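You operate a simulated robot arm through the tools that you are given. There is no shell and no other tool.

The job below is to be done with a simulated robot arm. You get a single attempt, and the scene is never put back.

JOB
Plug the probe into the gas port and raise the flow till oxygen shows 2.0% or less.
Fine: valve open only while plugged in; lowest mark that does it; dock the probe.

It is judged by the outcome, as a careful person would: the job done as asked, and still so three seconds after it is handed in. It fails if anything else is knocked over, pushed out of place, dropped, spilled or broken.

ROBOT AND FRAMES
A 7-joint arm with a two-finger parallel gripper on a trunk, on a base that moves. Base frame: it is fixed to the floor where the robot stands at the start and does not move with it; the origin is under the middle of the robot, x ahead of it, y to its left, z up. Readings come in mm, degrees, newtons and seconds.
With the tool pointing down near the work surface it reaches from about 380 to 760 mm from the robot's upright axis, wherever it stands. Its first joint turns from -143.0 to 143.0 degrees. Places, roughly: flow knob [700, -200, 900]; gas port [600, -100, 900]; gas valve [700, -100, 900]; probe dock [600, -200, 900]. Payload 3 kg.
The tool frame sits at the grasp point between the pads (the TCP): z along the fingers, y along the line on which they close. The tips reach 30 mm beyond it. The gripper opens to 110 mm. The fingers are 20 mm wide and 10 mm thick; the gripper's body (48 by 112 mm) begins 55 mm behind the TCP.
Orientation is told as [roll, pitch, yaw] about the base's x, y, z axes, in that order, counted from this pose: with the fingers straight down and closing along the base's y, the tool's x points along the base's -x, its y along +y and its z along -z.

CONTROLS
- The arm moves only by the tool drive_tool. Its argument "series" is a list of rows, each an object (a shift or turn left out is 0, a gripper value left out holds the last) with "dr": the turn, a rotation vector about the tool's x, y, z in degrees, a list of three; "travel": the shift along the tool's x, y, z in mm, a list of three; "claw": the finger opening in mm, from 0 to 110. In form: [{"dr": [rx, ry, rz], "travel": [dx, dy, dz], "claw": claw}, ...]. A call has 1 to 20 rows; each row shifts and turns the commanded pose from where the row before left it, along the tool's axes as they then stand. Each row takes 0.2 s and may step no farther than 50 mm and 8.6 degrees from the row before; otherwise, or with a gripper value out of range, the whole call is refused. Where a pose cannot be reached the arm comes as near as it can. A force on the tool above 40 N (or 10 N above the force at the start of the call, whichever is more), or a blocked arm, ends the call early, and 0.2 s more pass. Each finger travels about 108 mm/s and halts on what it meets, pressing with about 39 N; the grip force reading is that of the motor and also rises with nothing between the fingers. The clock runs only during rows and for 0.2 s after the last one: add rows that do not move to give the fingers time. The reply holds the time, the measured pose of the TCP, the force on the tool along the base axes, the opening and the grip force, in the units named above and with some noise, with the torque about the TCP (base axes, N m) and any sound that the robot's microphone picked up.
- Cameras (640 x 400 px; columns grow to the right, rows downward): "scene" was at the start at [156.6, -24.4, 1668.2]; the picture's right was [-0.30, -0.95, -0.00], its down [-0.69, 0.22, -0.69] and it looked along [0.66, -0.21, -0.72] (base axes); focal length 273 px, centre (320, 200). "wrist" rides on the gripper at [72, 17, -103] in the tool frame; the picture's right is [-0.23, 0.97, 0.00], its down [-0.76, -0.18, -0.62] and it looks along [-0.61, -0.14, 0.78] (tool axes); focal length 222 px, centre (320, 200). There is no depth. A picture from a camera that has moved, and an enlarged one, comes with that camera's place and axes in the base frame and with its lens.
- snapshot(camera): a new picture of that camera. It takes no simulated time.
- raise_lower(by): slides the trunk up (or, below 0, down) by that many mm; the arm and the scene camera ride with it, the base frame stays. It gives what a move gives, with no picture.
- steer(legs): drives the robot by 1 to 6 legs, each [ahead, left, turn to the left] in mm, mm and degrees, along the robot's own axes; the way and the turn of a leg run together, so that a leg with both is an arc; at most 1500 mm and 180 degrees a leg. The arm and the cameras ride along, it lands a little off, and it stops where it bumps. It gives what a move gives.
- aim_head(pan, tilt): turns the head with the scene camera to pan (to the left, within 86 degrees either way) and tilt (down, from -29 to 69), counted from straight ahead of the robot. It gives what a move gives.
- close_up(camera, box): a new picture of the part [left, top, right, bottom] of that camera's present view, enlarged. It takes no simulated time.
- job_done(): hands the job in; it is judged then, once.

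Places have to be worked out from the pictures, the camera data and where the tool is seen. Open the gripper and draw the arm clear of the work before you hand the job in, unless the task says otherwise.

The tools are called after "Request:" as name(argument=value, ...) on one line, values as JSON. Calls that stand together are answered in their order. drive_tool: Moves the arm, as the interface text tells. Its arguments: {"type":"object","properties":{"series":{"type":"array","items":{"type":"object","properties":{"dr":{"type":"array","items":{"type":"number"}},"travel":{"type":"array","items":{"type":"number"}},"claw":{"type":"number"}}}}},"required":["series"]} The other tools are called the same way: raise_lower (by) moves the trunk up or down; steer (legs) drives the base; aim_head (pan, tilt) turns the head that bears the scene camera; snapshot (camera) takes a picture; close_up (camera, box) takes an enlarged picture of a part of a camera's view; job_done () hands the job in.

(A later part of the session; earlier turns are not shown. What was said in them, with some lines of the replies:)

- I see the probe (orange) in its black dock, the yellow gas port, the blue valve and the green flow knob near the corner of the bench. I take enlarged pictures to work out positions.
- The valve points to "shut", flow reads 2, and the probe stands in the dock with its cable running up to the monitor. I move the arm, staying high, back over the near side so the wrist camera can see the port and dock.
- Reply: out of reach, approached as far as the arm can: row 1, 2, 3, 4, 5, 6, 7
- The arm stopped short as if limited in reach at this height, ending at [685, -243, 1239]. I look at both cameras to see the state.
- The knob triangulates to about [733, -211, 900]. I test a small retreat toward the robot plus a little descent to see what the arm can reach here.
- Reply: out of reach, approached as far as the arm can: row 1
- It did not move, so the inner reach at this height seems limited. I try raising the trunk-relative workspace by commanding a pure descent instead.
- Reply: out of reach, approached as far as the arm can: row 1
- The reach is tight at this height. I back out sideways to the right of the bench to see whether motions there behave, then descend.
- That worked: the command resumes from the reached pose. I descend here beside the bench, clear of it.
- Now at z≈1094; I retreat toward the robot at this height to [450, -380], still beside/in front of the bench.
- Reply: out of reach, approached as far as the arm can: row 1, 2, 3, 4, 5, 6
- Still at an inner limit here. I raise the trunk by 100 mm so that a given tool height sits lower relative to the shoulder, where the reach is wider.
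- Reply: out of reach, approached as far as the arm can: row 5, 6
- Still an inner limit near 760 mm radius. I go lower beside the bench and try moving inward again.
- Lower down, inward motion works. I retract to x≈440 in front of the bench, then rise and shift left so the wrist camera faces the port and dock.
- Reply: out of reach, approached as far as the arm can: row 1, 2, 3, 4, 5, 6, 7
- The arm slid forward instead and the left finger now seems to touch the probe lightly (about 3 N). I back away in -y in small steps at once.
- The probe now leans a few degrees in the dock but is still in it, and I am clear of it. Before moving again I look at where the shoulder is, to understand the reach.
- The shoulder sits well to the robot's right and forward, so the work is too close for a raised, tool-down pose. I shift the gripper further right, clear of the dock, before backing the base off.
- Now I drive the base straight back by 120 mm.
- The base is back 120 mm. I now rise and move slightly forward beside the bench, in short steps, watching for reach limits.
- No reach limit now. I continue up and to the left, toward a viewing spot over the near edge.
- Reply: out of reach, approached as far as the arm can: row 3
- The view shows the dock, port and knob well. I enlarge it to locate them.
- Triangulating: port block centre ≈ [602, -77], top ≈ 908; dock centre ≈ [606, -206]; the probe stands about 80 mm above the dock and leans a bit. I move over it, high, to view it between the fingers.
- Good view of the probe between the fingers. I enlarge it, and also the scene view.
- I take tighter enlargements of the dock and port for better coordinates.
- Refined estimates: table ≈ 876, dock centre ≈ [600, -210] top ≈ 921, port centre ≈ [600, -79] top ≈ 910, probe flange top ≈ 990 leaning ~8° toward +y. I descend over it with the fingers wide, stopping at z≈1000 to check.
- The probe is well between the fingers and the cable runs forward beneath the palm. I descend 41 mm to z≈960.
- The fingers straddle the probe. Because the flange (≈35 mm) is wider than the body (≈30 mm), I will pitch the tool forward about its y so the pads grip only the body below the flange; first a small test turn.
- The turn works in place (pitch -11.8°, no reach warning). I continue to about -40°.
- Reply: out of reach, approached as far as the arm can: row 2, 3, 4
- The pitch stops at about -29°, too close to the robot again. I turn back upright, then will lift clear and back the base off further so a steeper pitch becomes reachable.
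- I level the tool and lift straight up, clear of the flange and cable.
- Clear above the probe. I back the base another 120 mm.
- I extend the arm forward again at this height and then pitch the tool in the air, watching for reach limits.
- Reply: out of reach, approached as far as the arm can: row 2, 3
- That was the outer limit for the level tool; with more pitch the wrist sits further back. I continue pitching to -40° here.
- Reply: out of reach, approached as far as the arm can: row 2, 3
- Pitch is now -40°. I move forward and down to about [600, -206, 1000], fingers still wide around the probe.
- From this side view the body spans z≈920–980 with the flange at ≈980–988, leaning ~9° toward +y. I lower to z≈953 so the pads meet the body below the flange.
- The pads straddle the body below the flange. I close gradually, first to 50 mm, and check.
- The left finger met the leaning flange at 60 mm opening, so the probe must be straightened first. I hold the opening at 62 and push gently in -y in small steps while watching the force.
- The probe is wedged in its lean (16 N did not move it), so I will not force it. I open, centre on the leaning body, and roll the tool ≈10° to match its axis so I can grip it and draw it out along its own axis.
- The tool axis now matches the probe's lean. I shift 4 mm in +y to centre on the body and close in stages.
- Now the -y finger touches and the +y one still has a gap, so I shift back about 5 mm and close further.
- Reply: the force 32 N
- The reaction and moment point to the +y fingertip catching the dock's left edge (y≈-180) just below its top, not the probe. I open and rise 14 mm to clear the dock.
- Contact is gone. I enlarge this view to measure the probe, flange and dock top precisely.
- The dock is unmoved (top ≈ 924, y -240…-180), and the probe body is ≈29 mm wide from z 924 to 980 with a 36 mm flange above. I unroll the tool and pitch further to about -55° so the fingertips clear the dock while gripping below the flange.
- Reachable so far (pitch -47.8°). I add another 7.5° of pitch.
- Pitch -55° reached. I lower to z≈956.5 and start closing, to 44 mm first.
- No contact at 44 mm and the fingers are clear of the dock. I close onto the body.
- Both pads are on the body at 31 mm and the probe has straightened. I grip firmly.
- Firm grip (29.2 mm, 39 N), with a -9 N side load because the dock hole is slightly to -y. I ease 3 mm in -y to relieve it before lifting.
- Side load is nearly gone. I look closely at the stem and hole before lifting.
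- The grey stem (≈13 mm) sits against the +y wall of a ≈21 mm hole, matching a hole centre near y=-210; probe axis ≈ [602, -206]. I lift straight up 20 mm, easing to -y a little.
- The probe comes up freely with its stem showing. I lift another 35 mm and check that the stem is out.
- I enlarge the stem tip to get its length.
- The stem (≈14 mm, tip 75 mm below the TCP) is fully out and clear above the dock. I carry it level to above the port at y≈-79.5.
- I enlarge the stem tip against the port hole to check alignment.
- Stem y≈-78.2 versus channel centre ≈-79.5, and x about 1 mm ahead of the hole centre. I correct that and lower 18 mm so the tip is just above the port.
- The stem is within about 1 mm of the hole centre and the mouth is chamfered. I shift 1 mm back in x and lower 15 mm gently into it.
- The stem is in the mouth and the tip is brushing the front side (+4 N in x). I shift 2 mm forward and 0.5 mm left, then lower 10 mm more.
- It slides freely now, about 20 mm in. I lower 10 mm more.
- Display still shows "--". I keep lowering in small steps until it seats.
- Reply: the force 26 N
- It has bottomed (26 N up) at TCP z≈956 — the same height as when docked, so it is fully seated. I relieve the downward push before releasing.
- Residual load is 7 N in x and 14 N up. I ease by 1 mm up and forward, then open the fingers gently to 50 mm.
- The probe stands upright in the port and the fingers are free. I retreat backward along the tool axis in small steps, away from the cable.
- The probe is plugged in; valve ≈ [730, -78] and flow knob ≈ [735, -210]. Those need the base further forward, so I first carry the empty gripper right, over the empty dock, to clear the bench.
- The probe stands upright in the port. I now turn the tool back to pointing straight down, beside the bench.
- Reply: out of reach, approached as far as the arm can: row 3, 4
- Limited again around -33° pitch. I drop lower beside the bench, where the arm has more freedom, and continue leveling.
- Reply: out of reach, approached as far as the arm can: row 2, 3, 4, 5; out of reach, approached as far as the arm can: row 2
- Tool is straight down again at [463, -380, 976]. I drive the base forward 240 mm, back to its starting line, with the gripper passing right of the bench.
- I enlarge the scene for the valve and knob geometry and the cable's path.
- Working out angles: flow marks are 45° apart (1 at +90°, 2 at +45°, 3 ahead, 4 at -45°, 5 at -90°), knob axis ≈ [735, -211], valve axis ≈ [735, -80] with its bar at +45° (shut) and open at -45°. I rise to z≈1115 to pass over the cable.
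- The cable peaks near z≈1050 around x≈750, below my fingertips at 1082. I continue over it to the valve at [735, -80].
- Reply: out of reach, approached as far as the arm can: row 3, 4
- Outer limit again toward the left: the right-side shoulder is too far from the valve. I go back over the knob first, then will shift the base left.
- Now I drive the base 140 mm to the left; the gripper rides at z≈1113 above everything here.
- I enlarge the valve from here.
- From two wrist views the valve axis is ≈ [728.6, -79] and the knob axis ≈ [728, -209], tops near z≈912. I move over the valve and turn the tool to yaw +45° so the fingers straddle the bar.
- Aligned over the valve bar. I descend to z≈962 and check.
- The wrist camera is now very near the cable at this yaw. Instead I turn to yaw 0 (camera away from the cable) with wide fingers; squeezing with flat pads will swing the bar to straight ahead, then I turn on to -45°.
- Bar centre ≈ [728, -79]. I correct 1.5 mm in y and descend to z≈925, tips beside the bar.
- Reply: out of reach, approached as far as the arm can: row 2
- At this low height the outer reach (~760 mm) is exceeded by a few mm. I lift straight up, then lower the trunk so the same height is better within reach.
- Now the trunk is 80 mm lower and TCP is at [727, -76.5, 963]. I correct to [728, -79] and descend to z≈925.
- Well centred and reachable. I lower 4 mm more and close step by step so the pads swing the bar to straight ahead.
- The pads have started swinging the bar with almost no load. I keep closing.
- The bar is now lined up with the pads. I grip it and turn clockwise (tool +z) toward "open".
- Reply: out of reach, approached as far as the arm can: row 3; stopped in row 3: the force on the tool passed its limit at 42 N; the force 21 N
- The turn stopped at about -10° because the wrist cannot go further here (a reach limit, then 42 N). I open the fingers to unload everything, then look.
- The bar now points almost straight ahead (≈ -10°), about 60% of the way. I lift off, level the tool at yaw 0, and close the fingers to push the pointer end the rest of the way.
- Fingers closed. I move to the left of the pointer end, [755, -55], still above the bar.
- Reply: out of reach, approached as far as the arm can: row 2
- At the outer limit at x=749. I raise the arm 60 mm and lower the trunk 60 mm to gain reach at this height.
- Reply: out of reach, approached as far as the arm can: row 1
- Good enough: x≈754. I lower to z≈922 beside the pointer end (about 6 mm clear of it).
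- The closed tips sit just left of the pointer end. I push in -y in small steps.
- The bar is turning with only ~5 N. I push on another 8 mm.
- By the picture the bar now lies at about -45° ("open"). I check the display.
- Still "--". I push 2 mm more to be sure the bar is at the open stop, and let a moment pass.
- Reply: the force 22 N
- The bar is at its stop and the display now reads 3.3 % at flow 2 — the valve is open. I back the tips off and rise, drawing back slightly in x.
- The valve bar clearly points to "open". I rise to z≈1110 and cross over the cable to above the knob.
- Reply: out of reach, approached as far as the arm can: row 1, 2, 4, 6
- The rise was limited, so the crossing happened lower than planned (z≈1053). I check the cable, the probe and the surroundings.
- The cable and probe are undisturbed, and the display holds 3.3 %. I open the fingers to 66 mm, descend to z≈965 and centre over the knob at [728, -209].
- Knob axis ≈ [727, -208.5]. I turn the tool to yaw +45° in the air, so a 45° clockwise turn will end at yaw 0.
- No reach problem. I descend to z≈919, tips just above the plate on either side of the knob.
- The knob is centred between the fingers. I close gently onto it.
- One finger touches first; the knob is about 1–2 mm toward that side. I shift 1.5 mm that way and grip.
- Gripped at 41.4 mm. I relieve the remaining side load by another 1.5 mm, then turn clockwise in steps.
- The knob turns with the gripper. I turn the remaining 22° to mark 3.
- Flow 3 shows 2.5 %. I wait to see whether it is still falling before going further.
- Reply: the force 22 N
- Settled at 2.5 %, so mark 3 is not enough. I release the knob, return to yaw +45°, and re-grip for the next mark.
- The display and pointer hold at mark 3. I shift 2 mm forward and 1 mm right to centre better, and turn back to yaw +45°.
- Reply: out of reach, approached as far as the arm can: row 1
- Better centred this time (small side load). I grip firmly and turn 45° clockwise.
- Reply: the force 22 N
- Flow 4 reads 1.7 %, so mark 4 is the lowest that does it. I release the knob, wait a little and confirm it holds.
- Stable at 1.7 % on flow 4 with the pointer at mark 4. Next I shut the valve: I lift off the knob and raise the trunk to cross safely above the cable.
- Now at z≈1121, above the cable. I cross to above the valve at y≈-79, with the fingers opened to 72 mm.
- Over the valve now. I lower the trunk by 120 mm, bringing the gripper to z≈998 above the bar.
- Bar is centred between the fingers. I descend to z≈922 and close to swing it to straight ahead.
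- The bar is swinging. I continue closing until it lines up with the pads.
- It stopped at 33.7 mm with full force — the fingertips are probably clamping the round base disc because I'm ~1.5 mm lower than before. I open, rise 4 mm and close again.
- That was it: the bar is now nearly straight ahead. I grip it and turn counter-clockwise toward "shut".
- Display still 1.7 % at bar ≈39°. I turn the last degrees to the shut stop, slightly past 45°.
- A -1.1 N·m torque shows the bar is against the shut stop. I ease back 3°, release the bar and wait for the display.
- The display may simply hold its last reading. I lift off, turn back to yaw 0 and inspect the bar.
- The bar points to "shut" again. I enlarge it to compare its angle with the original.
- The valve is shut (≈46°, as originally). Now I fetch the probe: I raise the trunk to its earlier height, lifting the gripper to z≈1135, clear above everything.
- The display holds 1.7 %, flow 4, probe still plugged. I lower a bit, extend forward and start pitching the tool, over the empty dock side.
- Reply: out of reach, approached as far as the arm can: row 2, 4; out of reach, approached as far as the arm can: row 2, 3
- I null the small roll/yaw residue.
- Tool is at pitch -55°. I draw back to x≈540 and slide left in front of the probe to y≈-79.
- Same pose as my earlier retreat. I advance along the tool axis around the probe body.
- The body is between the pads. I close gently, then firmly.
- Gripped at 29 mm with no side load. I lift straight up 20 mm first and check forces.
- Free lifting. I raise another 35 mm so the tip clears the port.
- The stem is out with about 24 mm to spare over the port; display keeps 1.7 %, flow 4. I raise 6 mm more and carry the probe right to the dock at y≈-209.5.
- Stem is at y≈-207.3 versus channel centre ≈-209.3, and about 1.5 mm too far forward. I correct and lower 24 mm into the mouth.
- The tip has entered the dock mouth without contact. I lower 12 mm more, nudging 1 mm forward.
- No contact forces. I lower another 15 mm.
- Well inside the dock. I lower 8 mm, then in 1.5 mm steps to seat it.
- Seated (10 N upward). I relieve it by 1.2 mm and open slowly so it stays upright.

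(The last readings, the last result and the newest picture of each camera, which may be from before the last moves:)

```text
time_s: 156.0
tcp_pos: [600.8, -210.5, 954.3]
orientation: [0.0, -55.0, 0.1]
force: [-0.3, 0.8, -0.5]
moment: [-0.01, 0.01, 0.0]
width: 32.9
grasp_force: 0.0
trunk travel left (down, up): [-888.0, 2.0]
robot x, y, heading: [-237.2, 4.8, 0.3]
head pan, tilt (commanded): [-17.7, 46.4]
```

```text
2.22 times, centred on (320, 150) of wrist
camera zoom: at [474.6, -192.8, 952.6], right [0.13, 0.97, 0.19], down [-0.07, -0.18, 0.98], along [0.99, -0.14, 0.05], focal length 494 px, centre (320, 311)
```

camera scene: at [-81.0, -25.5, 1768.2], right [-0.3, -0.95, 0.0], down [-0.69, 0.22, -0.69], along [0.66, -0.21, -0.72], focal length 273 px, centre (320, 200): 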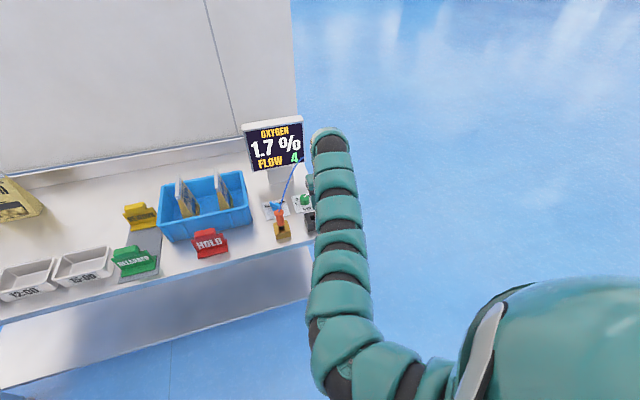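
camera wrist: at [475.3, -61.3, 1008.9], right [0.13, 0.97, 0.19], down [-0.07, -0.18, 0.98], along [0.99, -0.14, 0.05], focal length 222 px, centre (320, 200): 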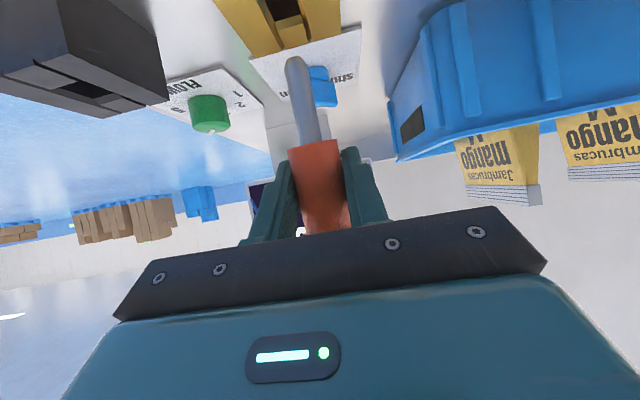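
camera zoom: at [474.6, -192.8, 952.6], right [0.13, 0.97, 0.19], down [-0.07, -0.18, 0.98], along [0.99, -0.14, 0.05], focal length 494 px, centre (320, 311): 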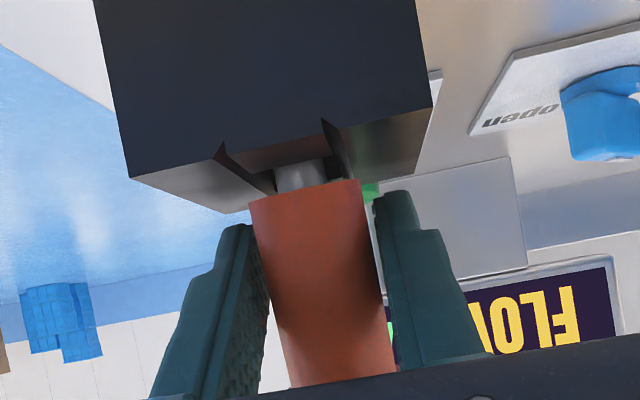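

The probe stands on its own between the pads. I open fully clear to 60 mm and check.

Request:
drive_tool(series=[{"claw": 45}, {"claw": 60}, {}, {}])

Request:
close_up(camera="wrist", box=[200, 60, 440, 240])

```text
time_s: 157.0
tcp_pos: [601.8, -210.8, 954.4]
orientation: [0.0, -55.0, 0.1]
force: [0.3, 0.3, -1.2]
moment: [-0.02, -0.01, -0.03]
width: 60.0
grasp_force: 0.1
trunk travel left (down, up): [-888.0, 2.0]
robot x, y, heading: [-237.2, 3.4, 0.3]
head pan, tilt (commanded): [-17.7, 46.4]
```

```text
2.22 times, centred on (320, 150) of wrist
camera zoom: at [474.6, -192.8, 952.6], right [0.13, 0.97, 0.19], down [-0.07, -0.18, 0.98], along [0.99, -0.14, 0.05], focal length 494 px, centre (320, 311)
```

zoom: 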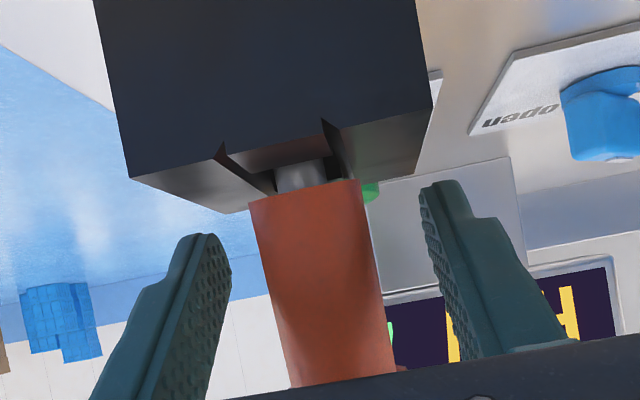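

Upright. I back out along the tool axis.

Request:
drive_tool(series=[{"travel": [0, 0, -15]}, {"travel": [0, 0, -15]}, {"travel": [0, 0, -20]}, {"travel": [0, 0, -20]}, {}])

Request:
snapshot(camera="wrist")

```text
time_s: 158.2
tcp_pos: [545.1, -210.8, 992.7]
orientation: [0.0, -54.9, 0.1]
force: [0.3, 0.4, 0.2]
moment: [0.0, -0.01, -0.02]
width: 59.7
grasp_force: 0.0
trunk travel left (down, up): [-888.0, 2.0]
robot x, y, heading: [-239.9, -1.3, 0.2]
head pan, tilt (commanded): [-17.7, 46.4]
```

```text
taken
camera wrist: at [417.5, -193.2, 992.1], right [0.13, 0.97, 0.19], down [-0.07, -0.18, 0.98], along [0.99, -0.14, 0.05], focal length 222 px, centre (320, 200)
```

wrist: 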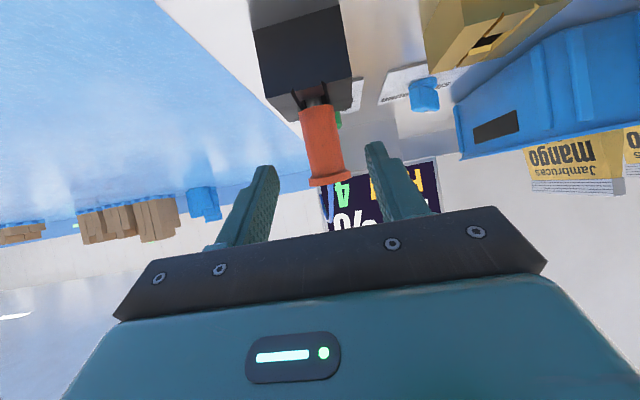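

The probe stands in the dock and the gripper is clear in front of it. I move the arm right, away from the bench.

Request:
drive_tool(series=[{"travel": [5.7, 0, -8.2]}, {"travel": [0, -40, 0]}, {"travel": [0, -40, 0]}, {"travel": [0, -40, 0]}, {"travel": [0, -40, 0]}, {}])

Request:
snapshot(camera="scene")

Request:
close_up(camera="scene", box=[240, 180, 352, 250])

Request:
close_up(camera="scene", box=[230, 100, 342, 190])

```text
time_s: 159.6
tcp_pos: [539.4, -370.0, 990.6]
orientation: [-0.1, -55.1, 0.1]
force: [0.1, -0.2, -0.4]
moment: [-0.02, -0.03, -0.01]
width: 59.7
grasp_force: 0.1
out of reach, approached as far as the arm can: row 1
trunk travel left (down, up): [-888.0, 2.0]
robot x, y, heading: [-238.8, -1.6, 0.0]
head pan, tilt (commanded): [-17.7, 46.4]
```

```text
taken
camera scene: at [-81.1, -22.3, 1768.2], right [-0.3, -0.95, 0.0], down [-0.69, 0.22, -0.69], along [0.66, -0.21, -0.72], focal length 273 px, centre (320, 200)
```

scene: 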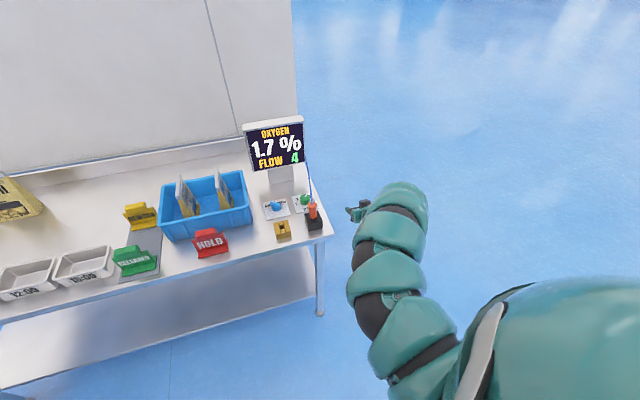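

```text
5.71 times, centred on (296, 215) of scene
camera zoom: at [-81.1, -22.3, 1768.2], right [-0.3, -0.95, 0.0], down [-0.69, 0.22, -0.69], along [0.66, -0.21, -0.72], focal length 1561 px, centre (457, 114)
```

zoom: 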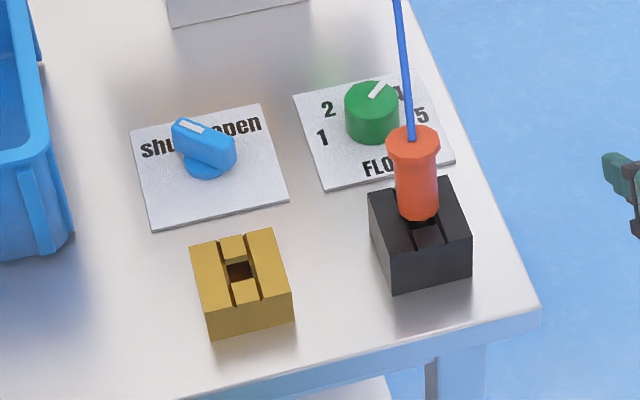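

```text
4.44 times, centred on (286, 145) of scene
camera zoom: at [-81.1, -22.3, 1768.2], right [-0.3, -0.95, 0.0], down [-0.69, 0.22, -0.69], along [0.66, -0.21, -0.72], focal length 1214 px, centre (471, 444)
```

zoom: 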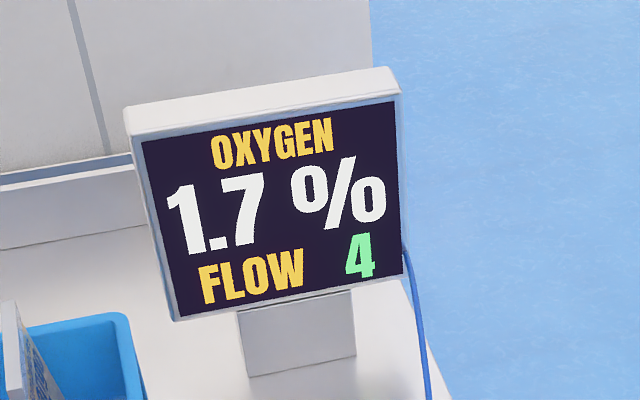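

Final check: the probe stands in the dock, the valve points to "shut", the knob is at 4 with 1.7 % shown, and nothing else has moved. The gripper is open and clear beside the bench, so I hand the job in.

Request:
job_done()

```text
The job is handed in.
```

The probe was plugged into the gas port and the flow raised to mark 4, where oxygen shows 1.7%. The probe is now back in its dock and the valve is shut.

- **Lowest mark:** with the valve open, mark 2 gave 3.3% and mark 3 settled at 2.5%. Mark 4 is therefore the lowest that meets 2.0% or less. The knob is left at 4, and the display still held 1.7% after unplugging.
- **Valve:** I opened it only after the probe was seated in the port and shut it to its stop before unplugging.
- **Contacts along the way:**
  - Early on, an arm move I did not expect bumped the probe and left it leaning in its dock. I straightened it when I picked it up.
  - The fingers pressed the dock's edge (up to about 28 N) while I tried to grip the probe. The dock did not move.
  - One valve turn was cut off when the force reached 42 N, and I finished that turn another way.

In the last pictures the probe stands nearly upright (about 3° of lean) in the dock, and I saw nothing knocked over or out of place. The gripper is open and clear of the bench.
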